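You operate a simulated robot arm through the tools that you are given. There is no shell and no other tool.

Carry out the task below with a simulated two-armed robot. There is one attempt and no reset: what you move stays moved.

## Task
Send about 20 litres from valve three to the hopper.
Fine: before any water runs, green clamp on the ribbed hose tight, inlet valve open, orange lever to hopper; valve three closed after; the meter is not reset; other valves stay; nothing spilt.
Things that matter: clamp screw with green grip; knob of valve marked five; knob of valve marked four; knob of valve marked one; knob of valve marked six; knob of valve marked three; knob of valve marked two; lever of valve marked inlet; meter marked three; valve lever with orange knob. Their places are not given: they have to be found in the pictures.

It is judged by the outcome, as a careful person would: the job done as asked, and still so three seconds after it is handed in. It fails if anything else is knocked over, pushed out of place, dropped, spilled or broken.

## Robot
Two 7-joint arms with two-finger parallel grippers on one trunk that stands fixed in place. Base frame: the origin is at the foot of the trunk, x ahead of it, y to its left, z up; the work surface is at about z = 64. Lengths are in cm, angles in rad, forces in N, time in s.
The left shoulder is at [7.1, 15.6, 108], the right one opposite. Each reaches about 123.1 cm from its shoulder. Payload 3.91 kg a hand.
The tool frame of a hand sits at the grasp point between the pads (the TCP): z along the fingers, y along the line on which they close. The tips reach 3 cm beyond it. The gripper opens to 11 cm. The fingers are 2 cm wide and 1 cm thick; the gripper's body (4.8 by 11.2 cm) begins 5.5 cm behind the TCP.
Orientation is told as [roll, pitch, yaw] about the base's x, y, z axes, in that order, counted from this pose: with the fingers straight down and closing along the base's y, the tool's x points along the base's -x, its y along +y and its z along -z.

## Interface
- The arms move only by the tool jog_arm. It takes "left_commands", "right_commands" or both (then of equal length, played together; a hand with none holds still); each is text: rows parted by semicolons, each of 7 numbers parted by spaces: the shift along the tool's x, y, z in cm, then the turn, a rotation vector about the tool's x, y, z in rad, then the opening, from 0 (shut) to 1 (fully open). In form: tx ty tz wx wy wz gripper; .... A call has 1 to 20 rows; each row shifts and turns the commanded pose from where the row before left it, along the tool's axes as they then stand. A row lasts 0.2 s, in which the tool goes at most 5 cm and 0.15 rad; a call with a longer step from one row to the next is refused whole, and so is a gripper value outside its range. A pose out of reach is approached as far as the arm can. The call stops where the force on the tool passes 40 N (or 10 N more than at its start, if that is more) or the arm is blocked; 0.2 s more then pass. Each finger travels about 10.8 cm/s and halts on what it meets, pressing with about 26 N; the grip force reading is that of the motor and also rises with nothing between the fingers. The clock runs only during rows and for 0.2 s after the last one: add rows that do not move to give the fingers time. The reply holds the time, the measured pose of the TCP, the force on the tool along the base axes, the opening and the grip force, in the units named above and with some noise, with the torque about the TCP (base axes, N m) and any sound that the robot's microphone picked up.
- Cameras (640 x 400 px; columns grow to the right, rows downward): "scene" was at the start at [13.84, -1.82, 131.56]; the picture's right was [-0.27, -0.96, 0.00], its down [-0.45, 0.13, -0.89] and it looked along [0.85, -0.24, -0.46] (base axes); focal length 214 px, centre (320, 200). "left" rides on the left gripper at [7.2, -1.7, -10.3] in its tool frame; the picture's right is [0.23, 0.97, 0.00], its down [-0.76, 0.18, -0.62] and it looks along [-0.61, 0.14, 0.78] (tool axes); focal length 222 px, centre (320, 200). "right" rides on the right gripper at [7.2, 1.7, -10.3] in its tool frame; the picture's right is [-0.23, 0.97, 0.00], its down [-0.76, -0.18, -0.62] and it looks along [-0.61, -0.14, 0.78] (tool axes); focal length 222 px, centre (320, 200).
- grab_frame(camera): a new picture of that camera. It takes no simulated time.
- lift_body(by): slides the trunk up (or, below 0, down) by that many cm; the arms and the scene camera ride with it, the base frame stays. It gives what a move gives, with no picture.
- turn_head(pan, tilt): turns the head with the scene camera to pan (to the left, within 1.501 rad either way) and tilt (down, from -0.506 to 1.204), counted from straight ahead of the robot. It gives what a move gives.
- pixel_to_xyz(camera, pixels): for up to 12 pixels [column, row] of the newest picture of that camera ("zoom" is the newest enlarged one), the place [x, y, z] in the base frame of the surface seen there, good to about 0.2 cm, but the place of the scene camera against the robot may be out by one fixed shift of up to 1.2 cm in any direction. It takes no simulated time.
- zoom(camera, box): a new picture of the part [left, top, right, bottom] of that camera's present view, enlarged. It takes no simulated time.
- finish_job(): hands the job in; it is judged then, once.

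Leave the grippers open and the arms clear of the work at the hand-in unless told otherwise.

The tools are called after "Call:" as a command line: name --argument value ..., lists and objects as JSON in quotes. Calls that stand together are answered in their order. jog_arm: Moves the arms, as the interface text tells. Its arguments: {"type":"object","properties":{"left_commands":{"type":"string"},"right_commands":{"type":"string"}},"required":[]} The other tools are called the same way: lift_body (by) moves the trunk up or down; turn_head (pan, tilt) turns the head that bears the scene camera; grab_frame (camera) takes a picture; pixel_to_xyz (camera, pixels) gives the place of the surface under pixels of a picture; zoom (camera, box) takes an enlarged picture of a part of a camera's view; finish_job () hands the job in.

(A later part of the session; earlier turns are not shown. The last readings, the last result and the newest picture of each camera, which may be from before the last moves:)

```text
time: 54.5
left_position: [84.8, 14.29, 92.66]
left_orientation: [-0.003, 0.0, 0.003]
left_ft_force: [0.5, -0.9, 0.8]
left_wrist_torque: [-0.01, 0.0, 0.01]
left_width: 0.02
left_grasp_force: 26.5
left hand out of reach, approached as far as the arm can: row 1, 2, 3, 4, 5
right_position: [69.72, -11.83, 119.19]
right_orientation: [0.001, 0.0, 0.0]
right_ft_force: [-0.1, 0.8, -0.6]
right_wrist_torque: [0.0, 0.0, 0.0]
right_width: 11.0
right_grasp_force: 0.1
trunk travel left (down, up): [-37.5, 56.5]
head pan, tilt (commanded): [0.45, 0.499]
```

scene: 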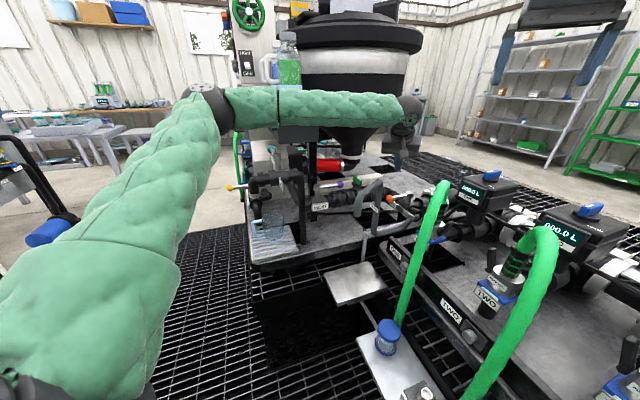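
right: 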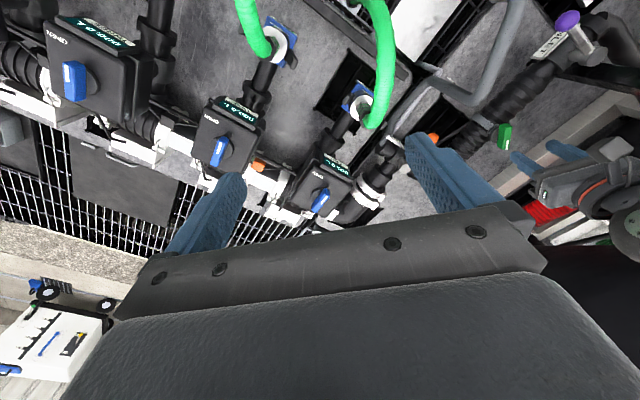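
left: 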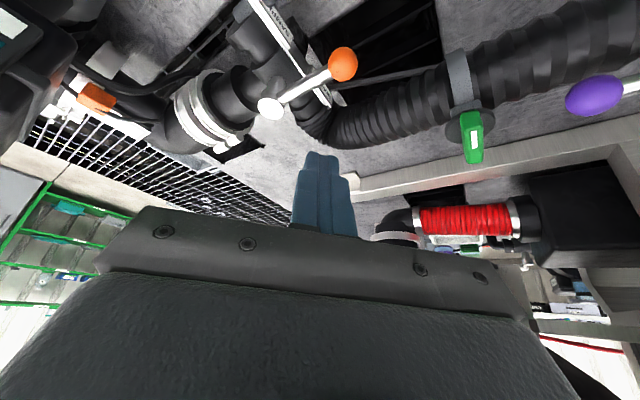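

Vertical is even more limited (it backed off to (84.8,14.3)), so the wrist must stay further left. I'll have the hand lean from the left instead, with fingertips pointing right and forward. That needs the hand turned so the camera side faces up (yaw about +2.1). I'll lift clear and test that rotation in free space.

Call:
jog_arm --left_commands "0 0 -4 0 0 0 0; 0 0 -4 0 0 0 0; 1.5 4 0 0 0 0 0; 1.5 4 0 0 0 0 0; 0 0 0 0 0 -0.15 0; 0 0 0 0 0 -0.15 0; 0 0 0 0 0 -0.15 0; 0 0 0 0 0 -0.15 0; 0 0 0 0 0 -0.15 0; 0 0 0 0 0 -0.15 0; 0 0 0 0 0 -0.15 0; 0 0 0 0 0 -0.15 0; 0 0 0 0 0 -0.15 0; 0 0 0 0 0 -0.15 0; 0 0 0 0 0 -0.15 0; 0 0 0 0 0 -0.15 0; 0 0 0 0 0 -0.15 0; 0 0 0 0 0 -0.15 0; 0 0 0 0 0 0 0"

```text
time: 58.5
left_position: [81.27, 22.87, 100.65]
left_orientation: [0.001, 0.001, 2.104]
left_ft_force: [-0.4, 0.0, 0.6]
left_wrist_torque: [0.02, 0.0, 0.01]
left_width: 0.03
left_grasp_force: 25.9
left hand out of reach, approached as far as the arm can: row 2
right_position: [69.75, -11.92, 119.24]
right_orientation: [0.0, 0.001, 0.0]
right_ft_force: [-0.2, 0.7, 0.2]
right_wrist_torque: [-0.01, -0.02, -0.04]
right_width: 10.98
right_grasp_force: 0.1
trunk travel left (down, up): [-37.5, 56.5]
head pan, tilt (commanded): [0.45, 0.499]
```

The rotation is within range. Now I'll lean the fingertips toward (0.5,−0.87) by 0.8 rad while keeping the wrist in place.

Call:
jog_arm --left_commands "2.1 0 0 0 0.1 0 0; 2.1 0 0 0 0.1 0 0; 2.1 0 0 0 0.1 0 0; 2.1 0 0 0 0.1 0 0; 2.1 0 0 0 0.1 0 0; 2.1 0 0 0 0.1 0 0; 2.1 0 0 0 0.1 0 0; 2.1 0 0 0 0.1 0 0; 0 0 0 0 0 0 0"

Call:
grab_frame --camera "left"

Call:
grab_frame --camera "scene"

```text
time: 60.5
left_position: [89.0, 9.7, 106.2]
left_orientation: [-0.001, 0.8, 2.101]
left_ft_force: [0.2, -0.4, -0.1]
left_wrist_torque: [0.03, -0.01, -0.03]
left_width: 0.02
left_grasp_force: 25.9
right_position: [69.77, -11.96, 119.25]
right_orientation: [0.001, 0.0, 0.0]
right_ft_force: [-0.1, -0.2, -0.9]
right_wrist_torque: [-0.01, 0.02, -0.02]
right_width: 11.02
right_grasp_force: 0.1
trunk travel left (down, up): [-37.5, 56.5]
head pan, tilt (commanded): [0.45, 0.499]
```

```text
taken
```

left: 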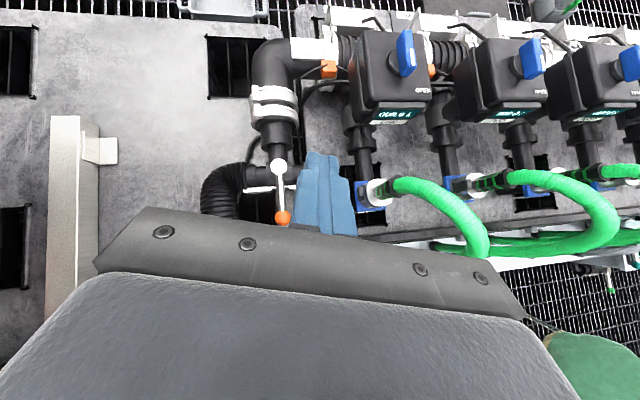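

```text
taken
```

scene: 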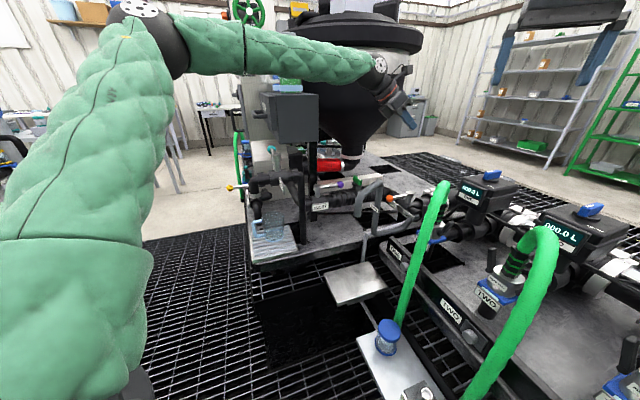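

This works, and the camera looks down on the lever (pivot (279,165), knob (283,218)). To keep the hand clear of the gooseneck, I'll turn the approach heading to about −78°. Then I'll move above a point behind the lever close to its pivot, about (91,6.8), at z≈92.

Call:
jog_arm --left_commands "0 0 0 -0.079 0 0.0767 0; 0 0 0 -0.079 0 0.0767 0; 0 0 0 -0.079 0 0.0767 0; -1.98 -0.345 3.05 0 0 0 0; -1.98 -0.345 3.05 0 0 0 0; -1.98 -0.345 3.05 0 0 0 0; -1.98 -0.345 3.05 0 0 0 0; 0 0 0 0 0 0 0"

Call:
grab_frame --camera "left"

Call:
grab_frame --camera "scene"

```text
time: 62.3
left_position: [90.93, 6.87, 92.18]
left_orientation: [-0.001, 0.8, 1.771]
left_ft_force: [-0.2, -0.4, 0.7]
left_wrist_torque: [0.01, 0.02, 0.01]
left_width: 0.0
left_grasp_force: 25.7
right_position: [69.65, -11.86, 119.17]
right_orientation: [0.0, 0.0, 0.0]
right_ft_force: [1.0, 0.0, 0.8]
right_wrist_torque: [0.0, 0.0, -0.01]
right_width: 11.0
right_grasp_force: 0.0
trunk travel left (down, up): [-37.5, 56.5]
head pan, tilt (commanded): [0.45, 0.499]
```

```text
taken
```

left: 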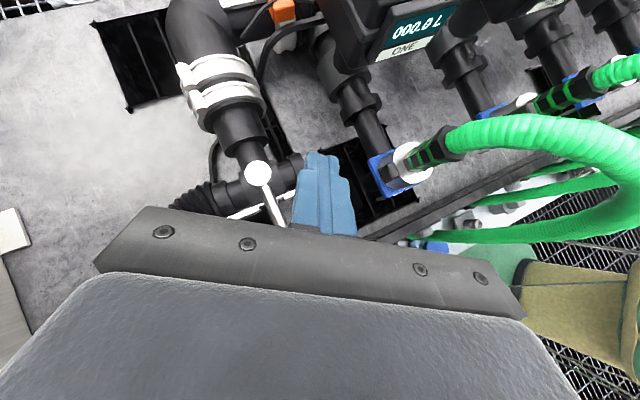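

```text
taken
```

scene: 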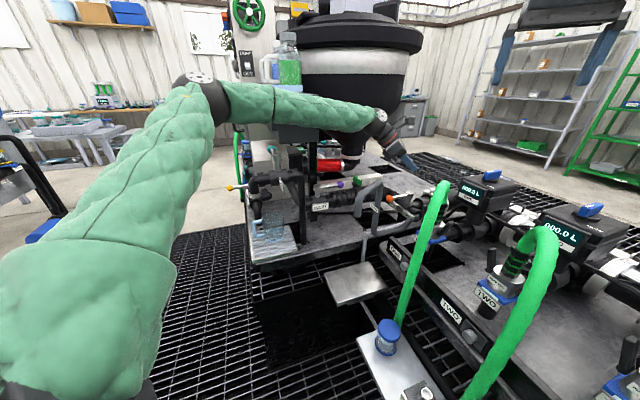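

The pose is reached with no limit. The stick is on the robot side of the lever in this view. I'll descend 8 cm and check.

Call:
jog_arm --left_commands "-1.9 -0.06 1.83 0 0 0 0; -1.9 -0.06 1.83 0 0 0 0; -1.9 -0.06 1.83 0 0 0 0; 0 0 0 0 0 0 0"

Call:
grab_frame --camera "left"

Call:
zoom --camera "scene" --box '[270, 90, 450, 220]'

```text
time: 63.3
left_position: [90.92, 6.95, 84.33]
left_orientation: [-0.002, 0.802, 1.771]
left_ft_force: [-0.7, 0.4, -0.4]
left_wrist_torque: [0.0, 0.04, -0.01]
left_width: 0.01
left_grasp_force: 26.1
right_position: [69.73, -11.77, 119.22]
right_orientation: [0.0, 0.0, 0.0]
right_ft_force: [-1.6, 0.0, -0.4]
right_wrist_torque: [0.02, 0.01, 0.0]
right_width: 11.0
right_grasp_force: 0.0
trunk travel left (down, up): [-37.5, 56.5]
head pan, tilt (commanded): [0.45, 0.499]
```

```text
taken
```

left: 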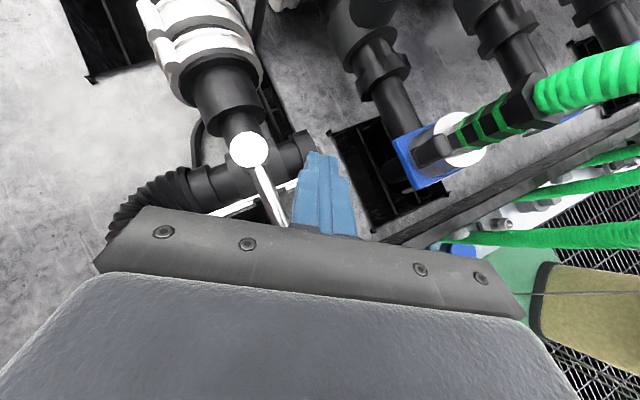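

```text
3.08 times, centred on (360, 155) of scene
```

zoom: 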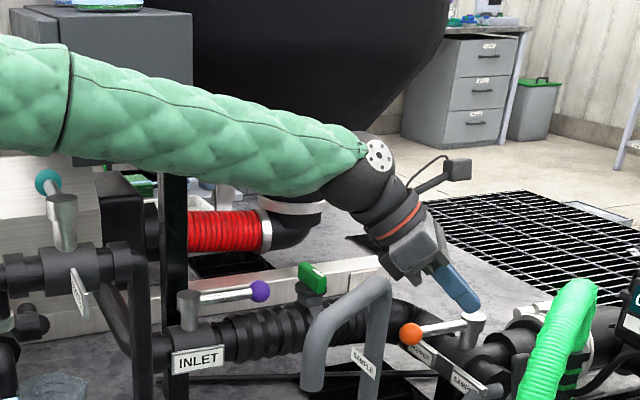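

Clear all around. I'll descend the remaining 5.3 cm.

Call:
jog_arm --left_commands "-1.9 -0.1 1.87 0 0 0 0; -1.9 -0.1 1.87 0 0 0 0; 0 0 0 0 0 0 0"

Call:
grab_frame --camera "left"

Call:
zoom --camera "scene" --box '[330, 120, 450, 220]'

```text
time: 64.1
left_position: [90.14, 8.1, 79.49]
left_orientation: [0.0, 0.802, 1.77]
left_ft_force: [-0.2, 0.1, -0.3]
left_wrist_torque: [0.05, -0.01, 0.02]
left_width: 0.01
left_grasp_force: 26.1
left hand out of reach, approached as far as the arm can: row 1, 2
right_position: [69.75, -11.92, 119.28]
right_orientation: [-0.001, 0.0, 0.001]
right_ft_force: [-0.3, -0.6, 0.0]
right_wrist_torque: [-0.01, -0.01, 0.03]
right_width: 11.0
right_grasp_force: 0.0
trunk travel left (down, up): [-37.5, 56.5]
head pan, tilt (commanded): [0.45, 0.499]
```

```text
taken
```

left: 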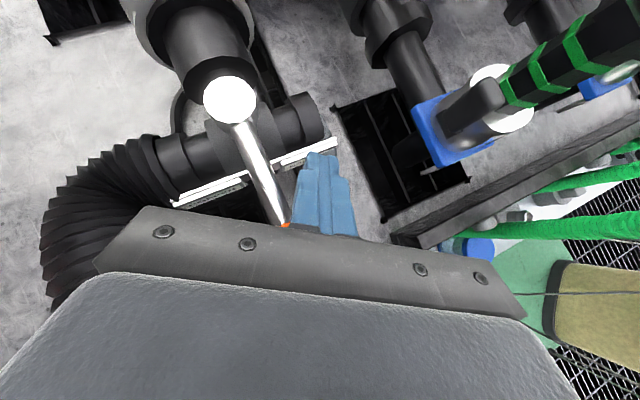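

```text
4.00 times, centred on (390, 170) of scene
```

zoom: 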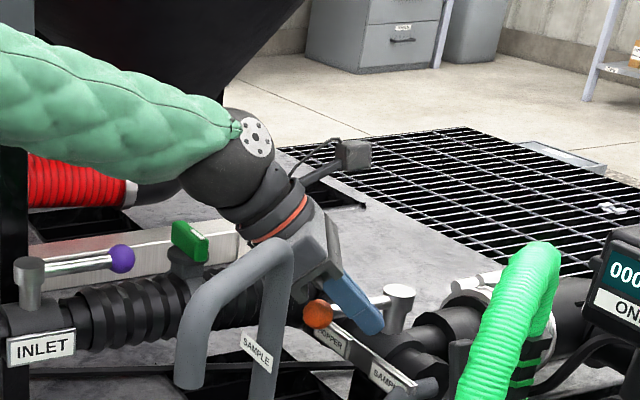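

It's in place but at the reach limit again, about 1 cm short. Lowering the trunk has helped before, so I'll raise both hands 12 cm and then lower the trunk 12 cm.

Call:
jog_arm --left_commands "2.15 0 -2.09 0 0 0 0; 2.15 0 -2.09 0 0 0 0; 2.15 0 -2.09 0 0 0 0; 2.15 0 -2.09 0 0 0 0; 0 0 0 0 0 0 0" --right_commands "0 0 -3 0 0 0 1; 0 0 -3 0 0 0 1; 0 0 -3 0 0 0 1; 0 0 -3 0 0 0 1; 0 0 0 0 0 0 1"

Call:
lift_body --by -12

Call:
grab_frame --camera "scene"

Call:
grab_frame --camera "left"

```text
time: 65.3
left_position: [90.04, 7.91, 91.35]
left_orientation: [0.002, 0.799, 1.775]
left_ft_force: [0.6, -1.2, 0.1]
left_wrist_torque: [-0.04, 0.01, 0.03]
left_width: 0.0
left_grasp_force: 26.3
right_position: [69.72, -11.74, 131.43]
right_orientation: [-0.001, 0.0, 0.001]
right_ft_force: [0.6, 0.0, 0.1]
right_wrist_torque: [-0.04, 0.01, 0.01]
right_width: 10.99
right_grasp_force: 0.1
trunk travel left (down, up): [-37.5, 56.5]
head pan, tilt (commanded): [0.45, 0.499]
```

```text
time: 66.8
left_position: [90.37, 7.86, 83.27]
left_orientation: [-0.055, 0.811, 1.74]
left_ft_force: [-0.5, 0.1, -0.1]
left_wrist_torque: [-0.01, 0.0, 0.02]
left_width: 0.02
left_grasp_force: 26.4
right_position: [69.19, -12.26, 120.39]
right_orientation: [0.006, -0.004, -0.001]
right_ft_force: [0.0, -0.4, 0.1]
right_wrist_torque: [0.02, 0.02, 0.03]
right_width: 10.99
right_grasp_force: 0.1
trunk travel left (down, up): [-25.5, 68.5]
head pan, tilt (commanded): [0.45, 0.499]
```

```text
taken
```

scene: 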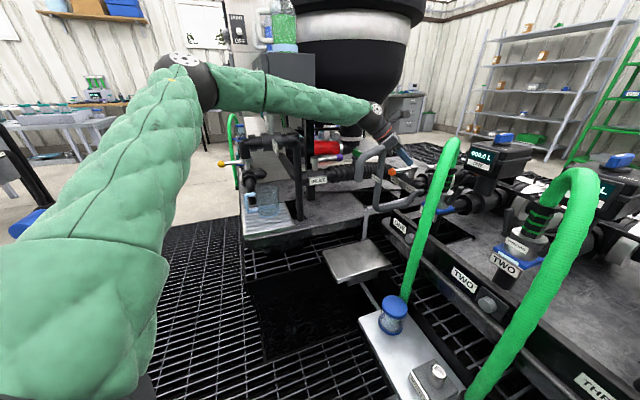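

```text
taken
```

left: 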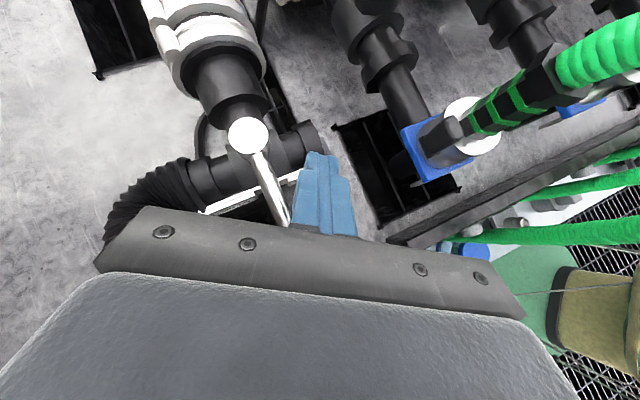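

The left hand came down only 8 of the 12 cm and its orientation shifted, so something may be touching the arm, or it's still settling. I'll read again without moving.

Call:
jog_arm --left_commands "0 0 0 0 0 0 0; 0 0 0 0 0 0 0"

Call:
zoom --camera "scene" --box '[200, 40, 440, 220]'

```text
time: 67.6
left_position: [89.97, 7.73, 83.52]
left_orientation: [-0.073, 0.812, 1.737]
left_ft_force: [0.3, 0.8, 0.1]
left_wrist_torque: [0.0, 0.03, -0.05]
left_width: 0.0
left_grasp_force: 26.0
right_position: [69.19, -12.45, 119.25]
right_orientation: [0.009, 0.005, 0.008]
right_ft_force: [0.0, 0.0, 0.1]
right_wrist_torque: [0.07, 0.06, 0.03]
right_width: 10.99
right_grasp_force: 0.0
trunk travel left (down, up): [-25.5, 68.5]
head pan, tilt (commanded): [0.45, 0.499]
stopped in row 2 (left hand): the arm was blocked; the commanded pose is now the measured one
```

```text
2.22 times, centred on (320, 130) of scene
```

zoom: 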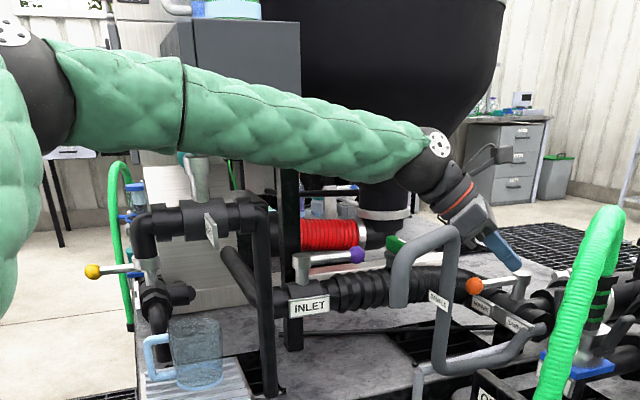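

The arm is blocked: the forearm appears to be resting on the teal cock's handle, near zoom (190,170). I'll raise the trunk back at once to relieve it.

Call:
lift_body --by 10

Call:
grab_frame --camera "scene"

Call:
zoom --camera "scene" --box '[200, 80, 360, 220]'

```text
time: 68.9
left_position: [89.94, 8.79, 91.92]
left_orientation: [-0.044, 0.814, 1.759]
left_ft_force: [-0.2, -0.4, 0.0]
left_wrist_torque: [-0.03, -0.01, 0.0]
left_width: 0.0
left_grasp_force: 26.2
right_position: [69.17, -11.29, 129.46]
right_orientation: [-0.001, 0.003, 0.012]
right_ft_force: [0.3, 0.8, 0.2]
right_wrist_torque: [-0.01, 0.03, -0.02]
right_width: 11.03
right_grasp_force: 0.0
trunk travel left (down, up): [-35.5, 58.5]
head pan, tilt (commanded): [0.45, 0.499]
```

```text
taken
```

scene: 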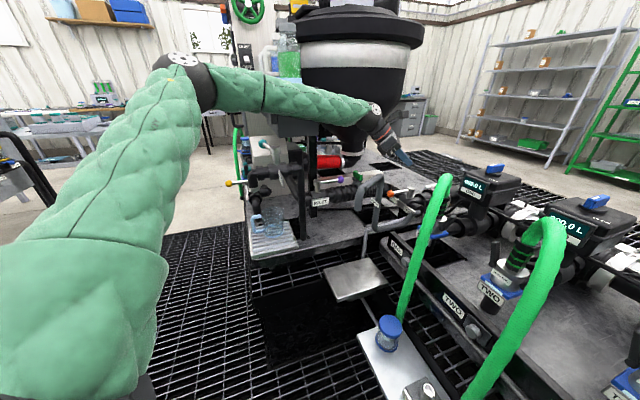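

```text
2.86 times, centred on (280, 150) of scene
```

zoom: 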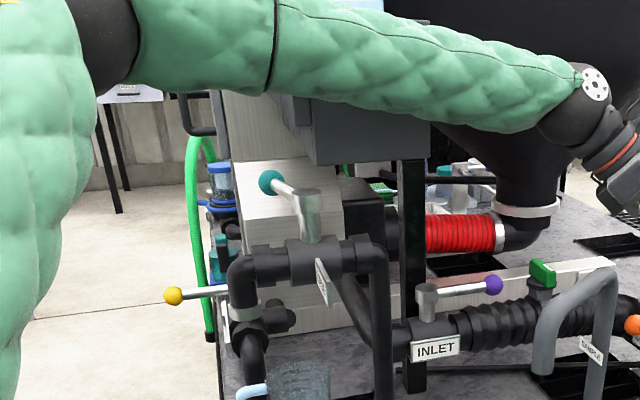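

The teal handle seems to point differently than before. I'll measure it now.

Call:
pixel_to_xyz --camera "zoom" --pixels '[[270, 182], [285, 188], [310, 197], [308, 205], [318, 215], [318, 240], [322, 280], [174, 296], [222, 291], [494, 284], [428, 290]]'

Call:
zoom --camera "scene" --box '[215, 110, 315, 200]'

```text
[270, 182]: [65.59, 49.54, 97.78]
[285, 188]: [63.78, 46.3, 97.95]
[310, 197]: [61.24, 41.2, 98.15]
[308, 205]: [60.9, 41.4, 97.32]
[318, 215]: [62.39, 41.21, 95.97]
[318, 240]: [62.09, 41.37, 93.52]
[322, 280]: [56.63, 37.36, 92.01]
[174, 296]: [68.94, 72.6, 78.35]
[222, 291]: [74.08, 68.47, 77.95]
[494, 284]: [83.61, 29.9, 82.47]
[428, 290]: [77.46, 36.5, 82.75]
```

```text
4.44 times, centred on (265, 155) of scene
```

zoom: 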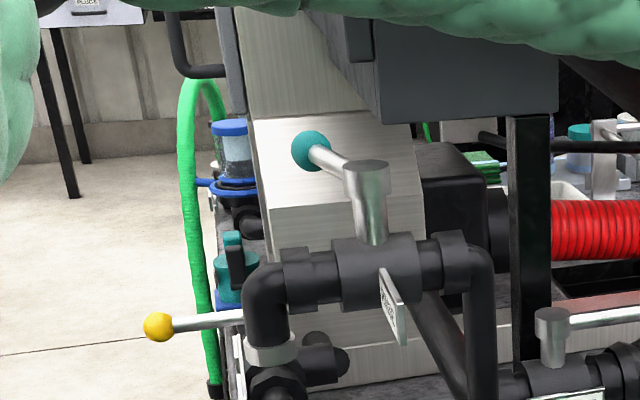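

The teal handle has been turned about 0.3 rad from its original place. It pointed at about 45° and is now near 62° in the base x-y plane. I must put it back. First I'll raise the left hand and stand it upright again, away from everything.

Call:
jog_arm --left_commands "2.69 0 -2.61 0 0 0 0; 2.69 0 -2.61 0 0 0 0; 2.69 0 -2.61 0 0 0 0; 2.69 0 -2.61 0 0 0 0; -2.1 0 0 0 -0.1 0 0; -2.1 0 0 0 -0.1 0 0; -2.1 0 0 0 -0.1 0 0; -2.1 0 0 0 -0.1 0 0; -2.1 0 0 0 -0.1 0 0; -2.1 0 0 0 -0.1 0 0; -2.1 0 0 0 -0.1 0 0; -2.1 0 0 0 -0.1 0 0; 0 0 0 0 0 0 0"

Call:
grab_frame --camera "scene"

```text
time: 71.7
left_position: [86.25, 23.19, 99.77]
left_orientation: [-0.033, 0.012, 1.79]
left_ft_force: [-0.9, -0.4, -0.5]
left_wrist_torque: [0.01, 0.01, 0.02]
left_width: 0.0
left_grasp_force: 26.5
right_position: [69.06, -11.33, 129.5]
right_orientation: [0.002, 0.0, 0.011]
right_ft_force: [0.9, 0.8, 0.2]
right_wrist_torque: [-0.03, -0.03, 0.0]
right_width: 11.02
right_grasp_force: 0.1
trunk travel left (down, up): [-35.5, 58.5]
head pan, tilt (commanded): [0.45, 0.499]
```

```text
taken
```

scene: 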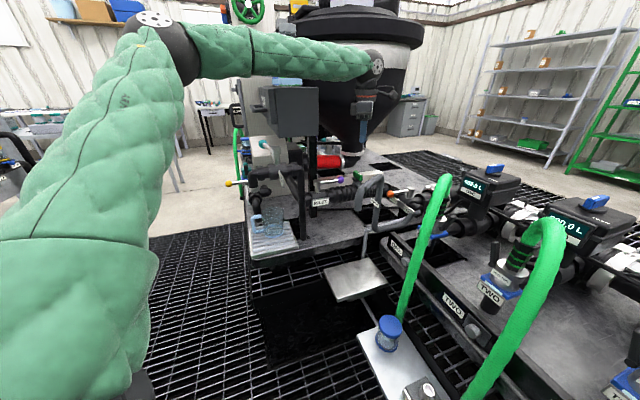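

The hand is upright. I'll retreat toward the robot to about (58,26,106) and turn the yaw back to 0.

Call:
jog_arm --left_commands "-1.29 3.81 -0.86 0 0 0 0; -1.29 3.81 -0.86 0 0 0 0; -1.29 3.81 -0.86 0 0 0 0; -1.29 3.81 -0.86 0 0 0 0; -1.29 3.81 -0.86 0 0 0 0; -1.29 3.81 -0.86 0 0 0 0; -1.29 3.81 -0.86 0 0 0 0; 0 0 0 0 0 0.149 0; 0 0 0 0 0 0.149 0; 0 0 0 0 0 0.149 0; 0 0 0 0 0 0.149 0; 0 0 0 0 0 0.149 0; 0 0 0 0 0 0.149 0; 0 0 0 0 0 0.149 0; 0 0 0 0 0 0.149 0; 0 0 0 0 0 0.149 0; 0 0 0 0 0 0.149 0; 0 0 0 0 0 0.149 0; 0 0 0 0 0 0.149 0; 0 0 0 0 0 0 0"

Call:
grab_frame --camera "scene"

Call:
grab_frame --camera "left"

```text
time: 75.9
left_position: [58.0, 26.13, 104.82]
left_orientation: [-0.008, -0.033, 0.001]
left_ft_force: [-0.9, 0.4, -0.2]
left_wrist_torque: [0.0, 0.04, 0.0]
left_width: 0.0
left_grasp_force: 26.1
right_position: [69.2, -11.37, 129.63]
right_orientation: [-0.002, -0.001, 0.012]
right_ft_force: [0.2, -0.5, -0.5]
right_wrist_torque: [0.0, -0.01, -0.04]
right_width: 11.01
right_grasp_force: 0.0
trunk travel left (down, up): [-35.5, 58.5]
head pan, tilt (commanded): [0.45, 0.499]
```

```text
taken
```

scene: 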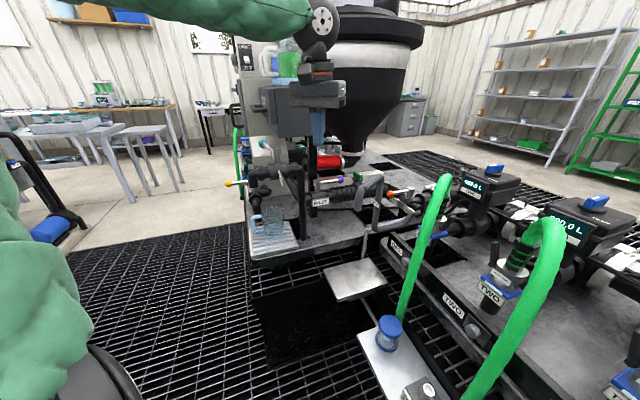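

```text
taken
```

left: 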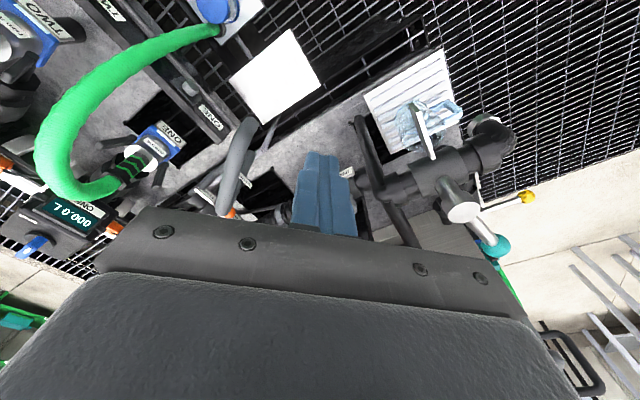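

The left camera now sees the teal cock (pivot (463,212), knob (497,247)). I'll read their places and look at the jug for water.

Call:
pixel_to_xyz --camera "left" --pixels '[[463, 212], [497, 247], [482, 230], [488, 238], [430, 200], [500, 150], [528, 196], [475, 205]]'

Call:
zoom --camera "left" --box '[340, 60, 560, 280]'

Call:
zoom --camera "scene" --box '[215, 110, 335, 260]'

```text
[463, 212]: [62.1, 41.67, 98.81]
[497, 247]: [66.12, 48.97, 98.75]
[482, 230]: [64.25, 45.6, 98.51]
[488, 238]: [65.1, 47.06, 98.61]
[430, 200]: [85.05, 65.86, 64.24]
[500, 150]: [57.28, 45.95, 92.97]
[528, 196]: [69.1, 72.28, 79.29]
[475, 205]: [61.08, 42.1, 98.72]
```

```text
1.82 times, centred on (450, 170) of left
```

zoom: 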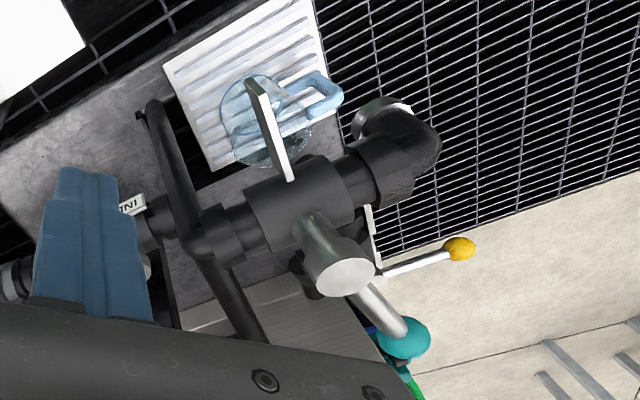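

```text
2.67 times, centred on (275, 185) of scene
```

zoom: 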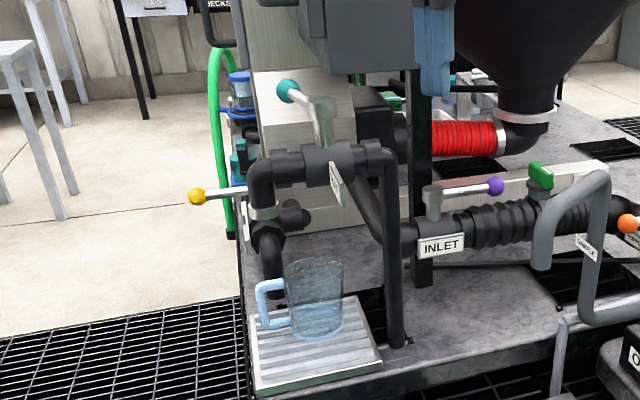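

The teal pivot is at (62.1,41.7), the knob at (66.1,49.0), angle 61°. The jug looks unchanged. I'll move the closed fingers to the far-left side of that lever at (62.7,48.2), staying above it at z≈105.

Call:
jog_arm --left_commands "0 4.42 -0.1 0 0 0 0; 0 4.42 -0.1 0 0 0 0; 0 4.42 0 0 0 0 0; 0 4.42 0 0 0 0 0; 0 4.42 0 0 0 0 0; -2.3 0 0 0 0 0 0; -2.3 0 0 0 0 0 0; 0 0 0 0 0 0 0"

Call:
grab_frame --camera "left"

Call:
zoom --camera "scene" --box '[190, 40, 340, 200]'

```text
time: 77.7
left_position: [62.83, 48.12, 105.2]
left_orientation: [-0.005, -0.034, 0.002]
left_ft_force: [0.4, -0.4, -0.5]
left_wrist_torque: [0.0, -0.03, -0.02]
left_width: 0.01
left_grasp_force: 26.4
right_position: [69.17, -11.48, 129.51]
right_orientation: [0.002, 0.0, 0.011]
right_ft_force: [-0.1, 1.4, 0.1]
right_wrist_torque: [-0.02, 0.04, 0.01]
right_width: 11.02
right_grasp_force: 0.1
trunk travel left (down, up): [-35.5, 58.5]
head pan, tilt (commanded): [0.45, 0.499]
```

```text
taken
```

left: 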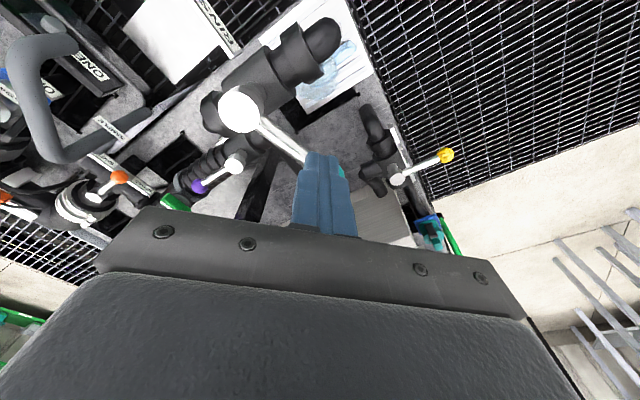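

```text
2.50 times, centred on (265, 120) of scene
```

zoom: 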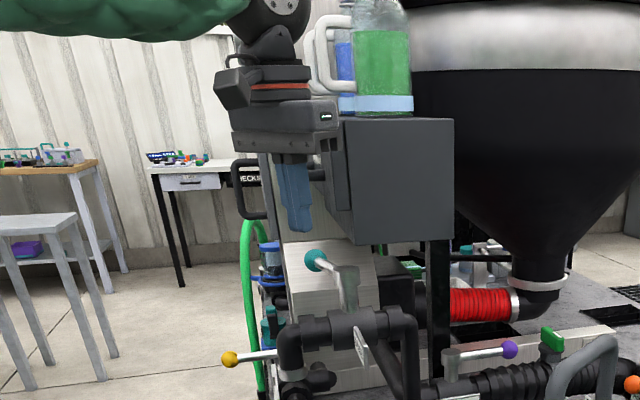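

The stick is on the near side of the teal bar, about 2.5 cm away. I'll descend 6.2 cm.

Call:
jog_arm --left_commands "0 0 3.1 0 0 0 0; 0 0 3.1 0 0 0 0; 0 0 0 0 0 0 0"

Call:
grab_frame --camera "left"

```text
time: 78.5
left_position: [62.9, 48.03, 98.98]
left_orientation: [-0.006, -0.035, 0.003]
left_ft_force: [0.3, -0.2, -0.3]
left_wrist_torque: [0.01, 0.01, -0.02]
left_width: 0.0
left_grasp_force: 25.8
right_position: [68.99, -11.3, 129.47]
right_orientation: [0.001, -0.001, 0.013]
right_ft_force: [-0.1, 0.4, 0.1]
right_wrist_torque: [0.0, 0.01, 0.0]
right_width: 11.01
right_grasp_force: 0.0
trunk travel left (down, up): [-35.5, 58.5]
head pan, tilt (commanded): [0.45, 0.499]
```

```text
taken
```

left: 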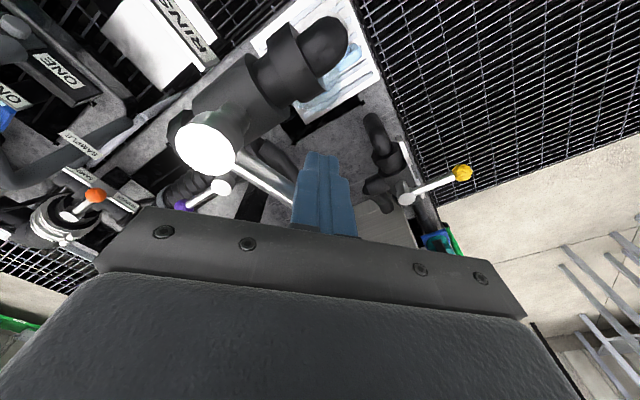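

Now I'll push the teal lever back clockwise in small steps, watching for the stop.

Call:
jog_arm --left_commands "-0.35 -0.12 0 0 0 0 0; -0.35 -0.12 0 0 0 0 0; -0.35 -0.12 0 0 0 0 0; -0.35 -0.12 0 0 0 0 0; 0 0 0 0 0 0 0"

Call:
grab_frame --camera "left"

Call:
pixel_to_xyz --camera "left" --pixels '[[205, 148], [250, 172], [275, 188], [288, 197]]'

```text
time: 79.7
left_position: [64.44, 47.77, 98.87]
left_orientation: [-0.007, -0.035, 0.003]
left_ft_force: [0.2, 0.2, -0.1]
left_wrist_torque: [-0.02, -0.01, 0.01]
left_width: 0.0
left_grasp_force: 25.9
right_position: [69.15, -11.32, 129.57]
right_orientation: [-0.001, 0.003, 0.012]
right_ft_force: [-0.1, 0.3, -0.4]
right_wrist_torque: [-0.02, 0.0, 0.01]
right_width: 11.02
right_grasp_force: 0.0
trunk travel left (down, up): [-35.5, 58.5]
head pan, tilt (commanded): [0.45, 0.499]
```

```text
taken
```

left: 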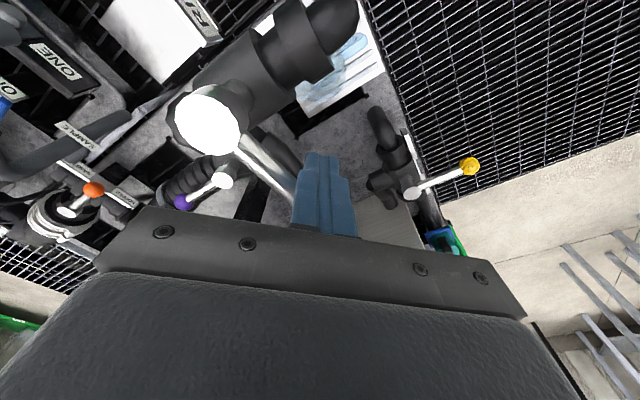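

```text
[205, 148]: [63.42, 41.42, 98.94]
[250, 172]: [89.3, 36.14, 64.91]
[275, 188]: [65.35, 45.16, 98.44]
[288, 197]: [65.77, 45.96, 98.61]
```

The teal lever is now near 47–49°. I'll continue in small pushes toward 45° and feel for its stop.

Call:
jog_arm --left_commands "-0.2 -0.08 0 0 0 0 0; -0.2 -0.08 0 0 0 0 0; 0 0 0 0 0 0 0"

Call:
grab_frame --camera "left"

Call:
zoom --camera "scene" --box '[215, 110, 335, 210]'

```text
time: 80.5
left_position: [64.73, 47.58, 98.84]
left_orientation: [-0.006, -0.033, 0.003]
left_ft_force: [-0.1, -0.9, -0.5]
left_wrist_torque: [-0.01, 0.02, -0.01]
left_width: 0.0
left_grasp_force: 26.2
right_position: [69.21, -11.4, 129.57]
right_orientation: [0.001, 0.001, 0.01]
right_ft_force: [0.5, -1.1, 0.3]
right_wrist_torque: [0.01, 0.0, -0.02]
right_width: 11.01
right_grasp_force: 0.1
trunk travel left (down, up): [-35.5, 58.5]
head pan, tilt (commanded): [0.45, 0.499]
```

```text
taken
```

left: 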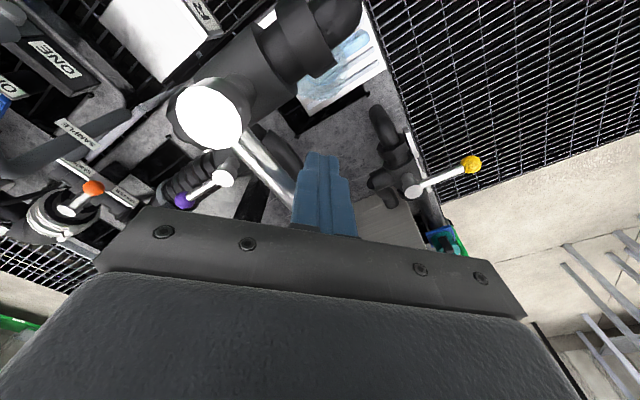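

```text
4.00 times, centred on (275, 160) of scene
```

zoom: 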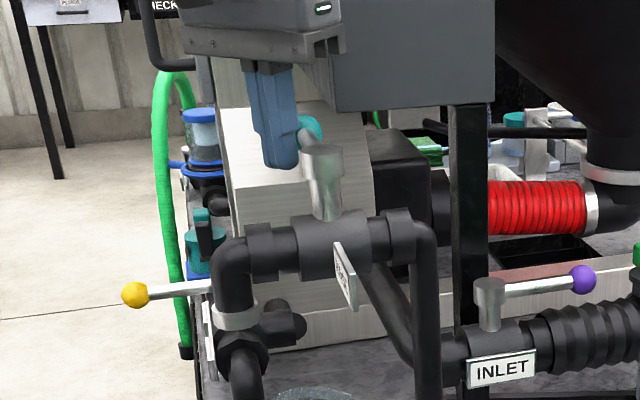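

I'll measure the teal lever's angle again from both cameras.

Call:
pixel_to_xyz --camera "left" --pixels '[[212, 118], [255, 158], [270, 172], [285, 186], [258, 155], [275, 180]]'

Call:
pixel_to_xyz --camera "zoom" --pixels '[[312, 128], [323, 152], [306, 138], [490, 288], [583, 279]]'

Call:
zoom --camera "left" --box '[170, 70, 330, 210]'

```text
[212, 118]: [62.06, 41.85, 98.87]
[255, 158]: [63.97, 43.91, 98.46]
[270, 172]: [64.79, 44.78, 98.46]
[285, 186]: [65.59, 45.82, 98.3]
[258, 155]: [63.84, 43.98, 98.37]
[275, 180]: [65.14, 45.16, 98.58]
```

```text
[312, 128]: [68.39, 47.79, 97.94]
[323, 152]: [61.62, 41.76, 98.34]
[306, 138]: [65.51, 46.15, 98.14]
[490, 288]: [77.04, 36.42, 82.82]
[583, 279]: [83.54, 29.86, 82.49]
```

```text
2.86 times, centred on (250, 140) of left
```

zoom: 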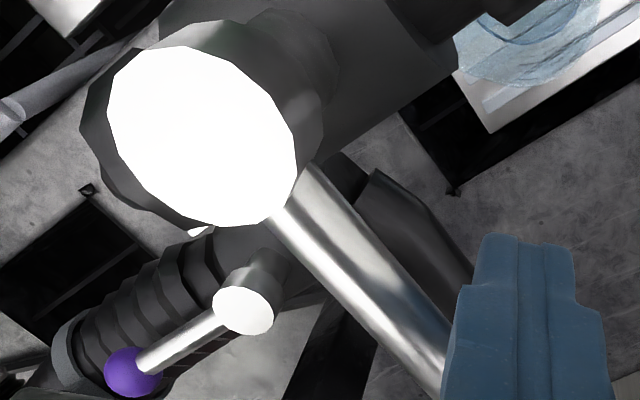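

It's near 47–48°. I'll push a little further, in 0.2 cm steps, until the stop is felt.

Call:
jog_arm --left_commands "-0.15 -0.08 0 0 0 0 0; 0 0 0 0 0 0 0"

Call:
jog_arm --left_commands "-0.15 -0.08 0 0 0 0 0; 0 0 0 0 0 0 0"

Call:
grab_frame --camera "left"

Call:
zoom --camera "left" --box '[170, 70, 330, 210]'

```text
time: 81.1
left_position: [64.9, 47.54, 98.81]
left_orientation: [-0.007, -0.035, 0.002]
left_ft_force: [-0.3, 0.3, 0.1]
left_wrist_torque: [0.04, -0.02, 0.02]
left_width: 0.0
left_grasp_force: 26.8
right_position: [69.16, -11.3, 129.59]
right_orientation: [0.001, 0.001, 0.013]
right_ft_force: [-0.8, -0.1, 0.3]
right_wrist_torque: [-0.01, 0.01, -0.04]
right_width: 11.0
right_grasp_force: 0.0
trunk travel left (down, up): [-35.5, 58.5]
head pan, tilt (commanded): [0.45, 0.499]
```

```text
time: 81.7
left_position: [65.05, 47.36, 98.88]
left_orientation: [-0.009, -0.035, 0.002]
left_ft_force: [-1.2, 0.4, 0.8]
left_wrist_torque: [0.0, 0.03, -0.01]
left_width: 0.0
left_grasp_force: 26.1
right_position: [69.08, -11.31, 129.57]
right_orientation: [-0.002, 0.0, 0.013]
right_ft_force: [0.2, 0.8, 0.4]
right_wrist_torque: [-0.03, 0.01, -0.02]
right_width: 11.03
right_grasp_force: 0.1
trunk travel left (down, up): [-35.5, 58.5]
head pan, tilt (commanded): [0.45, 0.499]
```

```text
taken
```

left: 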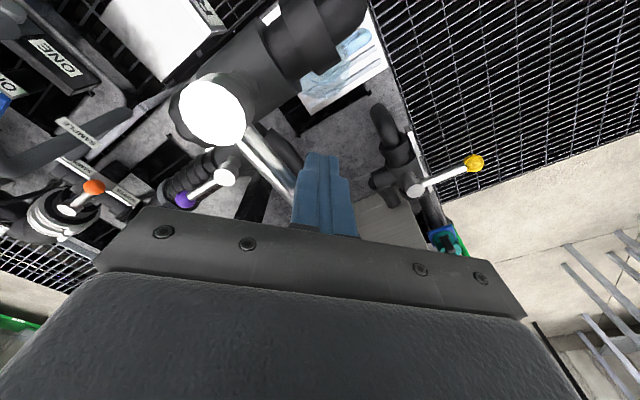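

```text
2.86 times, centred on (250, 140) of left
```

zoom: 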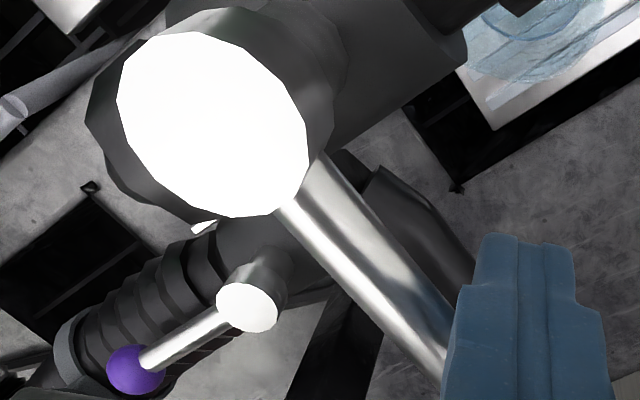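

Call:
pixel_to_xyz --camera "left" --pixels '[[212, 112], [255, 150], [263, 160], [271, 171], [279, 181], [286, 190]]'

```text
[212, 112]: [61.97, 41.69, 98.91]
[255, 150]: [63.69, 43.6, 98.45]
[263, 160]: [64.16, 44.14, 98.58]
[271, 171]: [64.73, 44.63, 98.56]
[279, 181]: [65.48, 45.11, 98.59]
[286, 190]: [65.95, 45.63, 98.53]
```

The lever now averages about 45°. I'll make one more tiny push to check for the closed stop.

Call:
jog_arm --left_commands "-0.1 -0.06 0 0 0 0 0; 0 0 0 0 0 0 0"

Call:
jog_arm --left_commands "-0.1 -0.06 0 0 0 0 0; 0 0 0 0 0 0 0"

```text
time: 82.3
left_position: [65.1, 47.45, 98.92]
left_orientation: [-0.007, -0.032, 0.003]
left_ft_force: [-15.3, 0.5, -4.1]
left_wrist_torque: [0.05, 0.18, -0.11]
left_width: 0.02
left_grasp_force: 26.1
right_position: [69.07, -11.26, 129.54]
right_orientation: [0.0, 0.0, 0.014]
right_ft_force: [-0.2, 0.2, 0.5]
right_wrist_torque: [-0.02, -0.01, 0.05]
right_width: 11.0
right_grasp_force: 0.1
trunk travel left (down, up): [-35.5, 58.5]
head pan, tilt (commanded): [0.45, 0.499]
```

```text
time: 82.9
left_position: [65.14, 47.47, 98.8]
left_orientation: [-0.006, -0.035, 0.004]
left_ft_force: [-26.9, 5.0, -7.9]
left_wrist_torque: [0.14, 0.4, -0.17]
left_width: 0.02
left_grasp_force: 26.4
right_position: [69.01, -11.24, 129.59]
right_orientation: [0.001, -0.002, 0.013]
right_ft_force: [-0.5, 0.2, -0.4]
right_wrist_torque: [-0.03, -0.01, 0.03]
right_width: 11.02
right_grasp_force: 0.1
trunk travel left (down, up): [-35.5, 58.5]
head pan, tilt (commanded): [0.45, 0.499]
```

The stop is felt (27 N), so the teal handle is back on its original closed stop at 45°. I'll back off, lift, and go back the way I came to about (82,25,106).

Call:
jog_arm --left_commands "1.2 0.3 0 0 0 0 0; 0 0 -3.5 0 0.035 0 0; 0 0 -3.5 0 0 0 0; 0 -4.5 0 0 0 0 0; 0 -4.5 0 0 0 0 0; 0 -4.5 0 0 0 0 0; 0 -4.5 0 0 0 0 0; 0 -4.5 0 0 0 0 0; -4.5 0 0 0 0 0 0; -4.5 0 0 0 0 0 0; -4.5 0 0 0 0 0 0; -4.5 0 0 0 0 0 0; 0 0 0 0 0 0 0"

Call:
lift_body --by 2

Call:
grab_frame --camera "scene"

Call:
zoom --camera "scene" --box '[215, 60, 375, 210]'

```text
time: 85.7
left_position: [82.03, 24.98, 105.78]
left_orientation: [-0.008, 0.0, 0.001]
left_ft_force: [-0.6, -0.1, 0.0]
left_wrist_torque: [0.0, 0.0, 0.02]
left_width: 0.0
left_grasp_force: 25.9
right_position: [68.9, -11.3, 129.69]
right_orientation: [0.001, -0.002, 0.012]
right_ft_force: [0.0, -0.7, 0.9]
right_wrist_torque: [0.0, -0.02, 0.0]
right_width: 11.01
right_grasp_force: 0.1
trunk travel left (down, up): [-35.5, 58.5]
head pan, tilt (commanded): [0.45, 0.499]
```

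```text
time: 86.4
left_position: [82.23, 25.02, 107.47]
left_orientation: [-0.008, 0.002, 0.001]
left_ft_force: [0.9, 0.1, -0.7]
left_wrist_torque: [0.01, 0.01, -0.04]
left_width: 0.01
left_grasp_force: 26.8
right_position: [69.24, -11.34, 131.42]
right_orientation: [0.0, 0.001, 0.012]
right_ft_force: [0.2, 0.7, -0.2]
right_wrist_torque: [-0.04, 0.06, -0.02]
right_width: 10.98
right_grasp_force: 0.0
trunk travel left (down, up): [-37.5, 56.5]
head pan, tilt (commanded): [0.45, 0.499]
```

```text
taken
```

scene: 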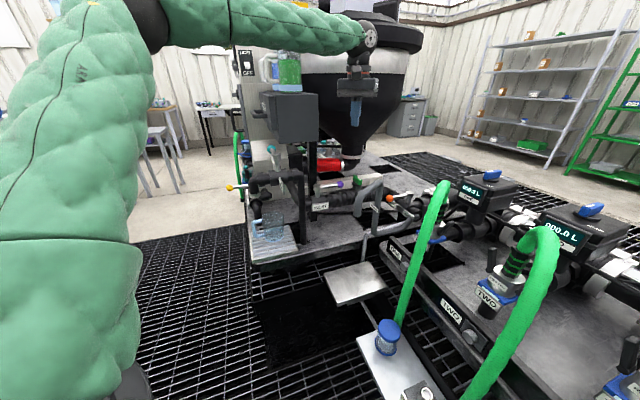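

```text
2.67 times, centred on (295, 135) of scene
```

zoom: 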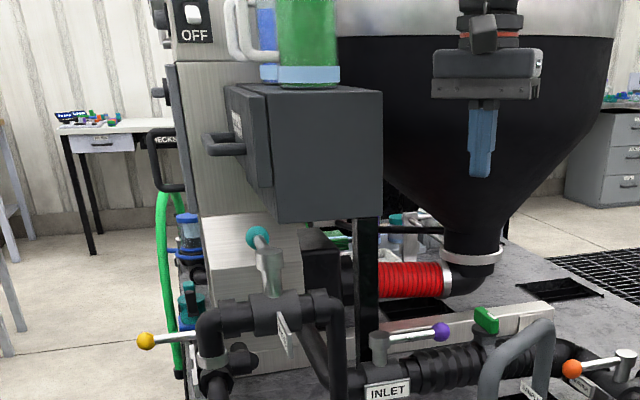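

The teal cock looks as it did at the start. Now I'll turn the left hand to yaw 1.77 and lean the fingertips 0.8 rad toward the orange valve, keeping the wrist in place.

Call:
jog_arm --left_commands "0 0 0 0 0 -0.1475 0; 0 0 0 0 0 -0.1475 0; 0 0 0 0 0 -0.1475 0; 0 0 0 0 0 -0.1475 0; 0 0 0 0 0 -0.1475 0; 0 0 0 0 0 -0.1475 0; 0 0 0 0 0 -0.1475 0; 0 0 0 0 0 -0.1475 0; 0 0 0 0 0 -0.1475 0; 0 0 0 0 0 -0.1475 0; 0 0 0 0 0 -0.1475 0; 0 0 0 0 0 -0.1475 0; 2.1 0 0 0 0.1 0 0; 2.1 0 0 0 0.1 0 0; 2.1 0 0 0 0.1 0 0; 2.1 0 0 0 0.1 0 0; 2.1 0 0 0 0.1 0 0; 2.1 0 0 0 0.1 0 0; 2.1 0 0 0 0.1 0 0; 2.1 0 0 0 0.1 0 0"

Call:
grab_frame --camera "left"

Call:
grab_frame --camera "scene"

```text
time: 90.6
left_position: [85.04, 10.03, 113.5]
left_orientation: [0.004, 0.809, 1.774]
left_ft_force: [-0.9, -0.2, 0.3]
left_wrist_torque: [0.02, -0.04, -0.02]
left_width: 0.02
left_grasp_force: 25.5
right_position: [69.19, -11.36, 131.5]
right_orientation: [0.0, 0.0, 0.011]
right_ft_force: [0.6, -0.9, -0.4]
right_wrist_torque: [0.0, 0.01, 0.0]
right_width: 11.0
right_grasp_force: 0.0
trunk travel left (down, up): [-37.5, 56.5]
head pan, tilt (commanded): [0.45, 0.499]
```

```text
taken
```

left: 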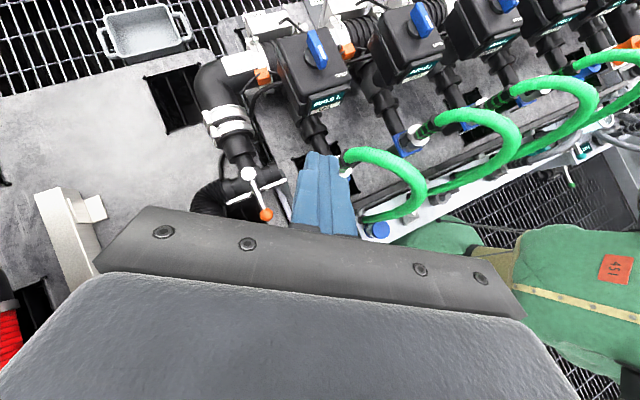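

```text
taken
```

scene: 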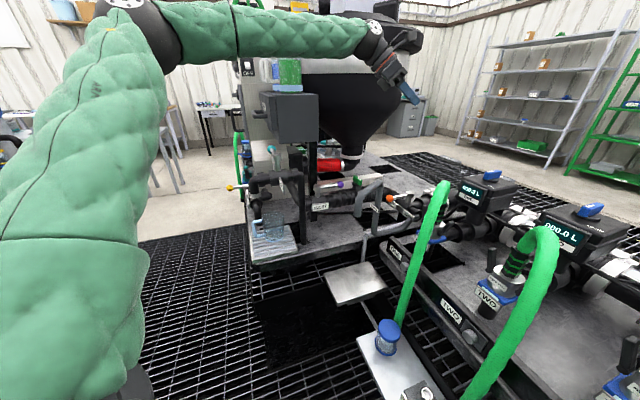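

The view is good. I'll move above the point behind the orange lever, (89.1,9.8), at z≈92.

Call:
jog_arm --left_commands "-2.94 -0.774 3.15 0 0 0 0; -2.94 -0.774 3.15 0 0 0 0; -2.94 -0.774 3.15 0 0 0 0; -2.94 -0.774 3.15 0 0 0 0; -2.94 -0.774 3.15 0 0 0 0; 0 0 0 0 0 0 0"

Call:
grab_frame --camera "left"

Call:
grab_frame --camera "scene"

Call:
zoom --camera "scene" --box '[215, 60, 455, 220]'

```text
time: 92.0
left_position: [88.95, 9.86, 91.76]
left_orientation: [0.002, 0.806, 1.773]
left_ft_force: [0.6, 0.2, -0.2]
left_wrist_torque: [0.05, -0.02, 0.03]
left_width: 0.0
left_grasp_force: 25.9
right_position: [69.02, -11.32, 131.65]
right_orientation: [0.002, 0.002, 0.012]
right_ft_force: [0.1, -0.6, -0.3]
right_wrist_torque: [0.03, 0.02, 0.01]
right_width: 10.98
right_grasp_force: 0.1
trunk travel left (down, up): [-37.5, 56.5]
head pan, tilt (commanded): [0.45, 0.499]
```

```text
taken
```

left: 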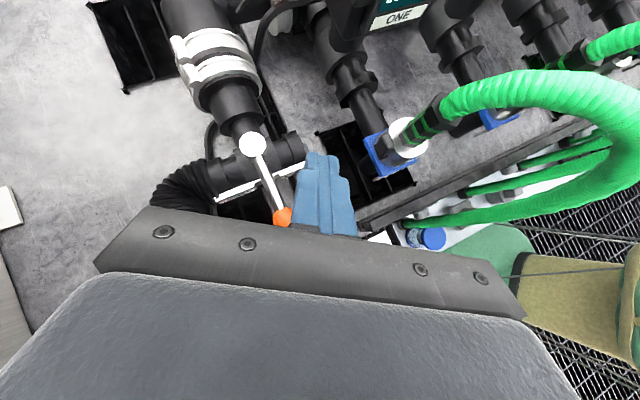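

```text
taken
```

scene: 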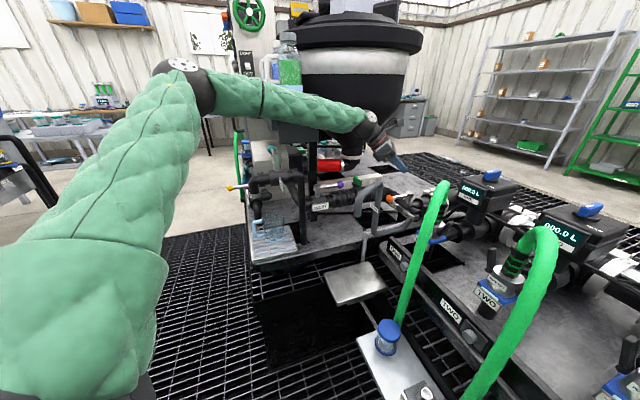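

```text
2.50 times, centred on (335, 140) of scene
```

zoom: 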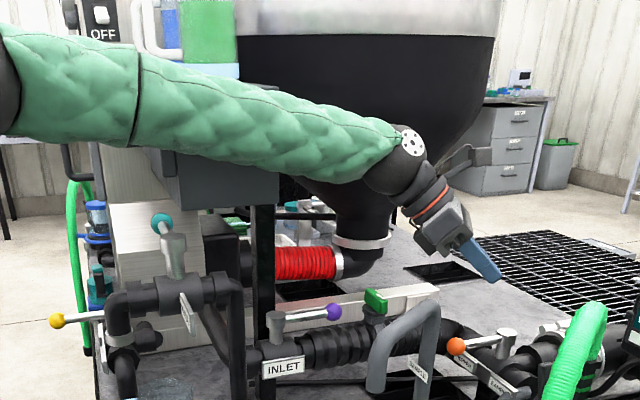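

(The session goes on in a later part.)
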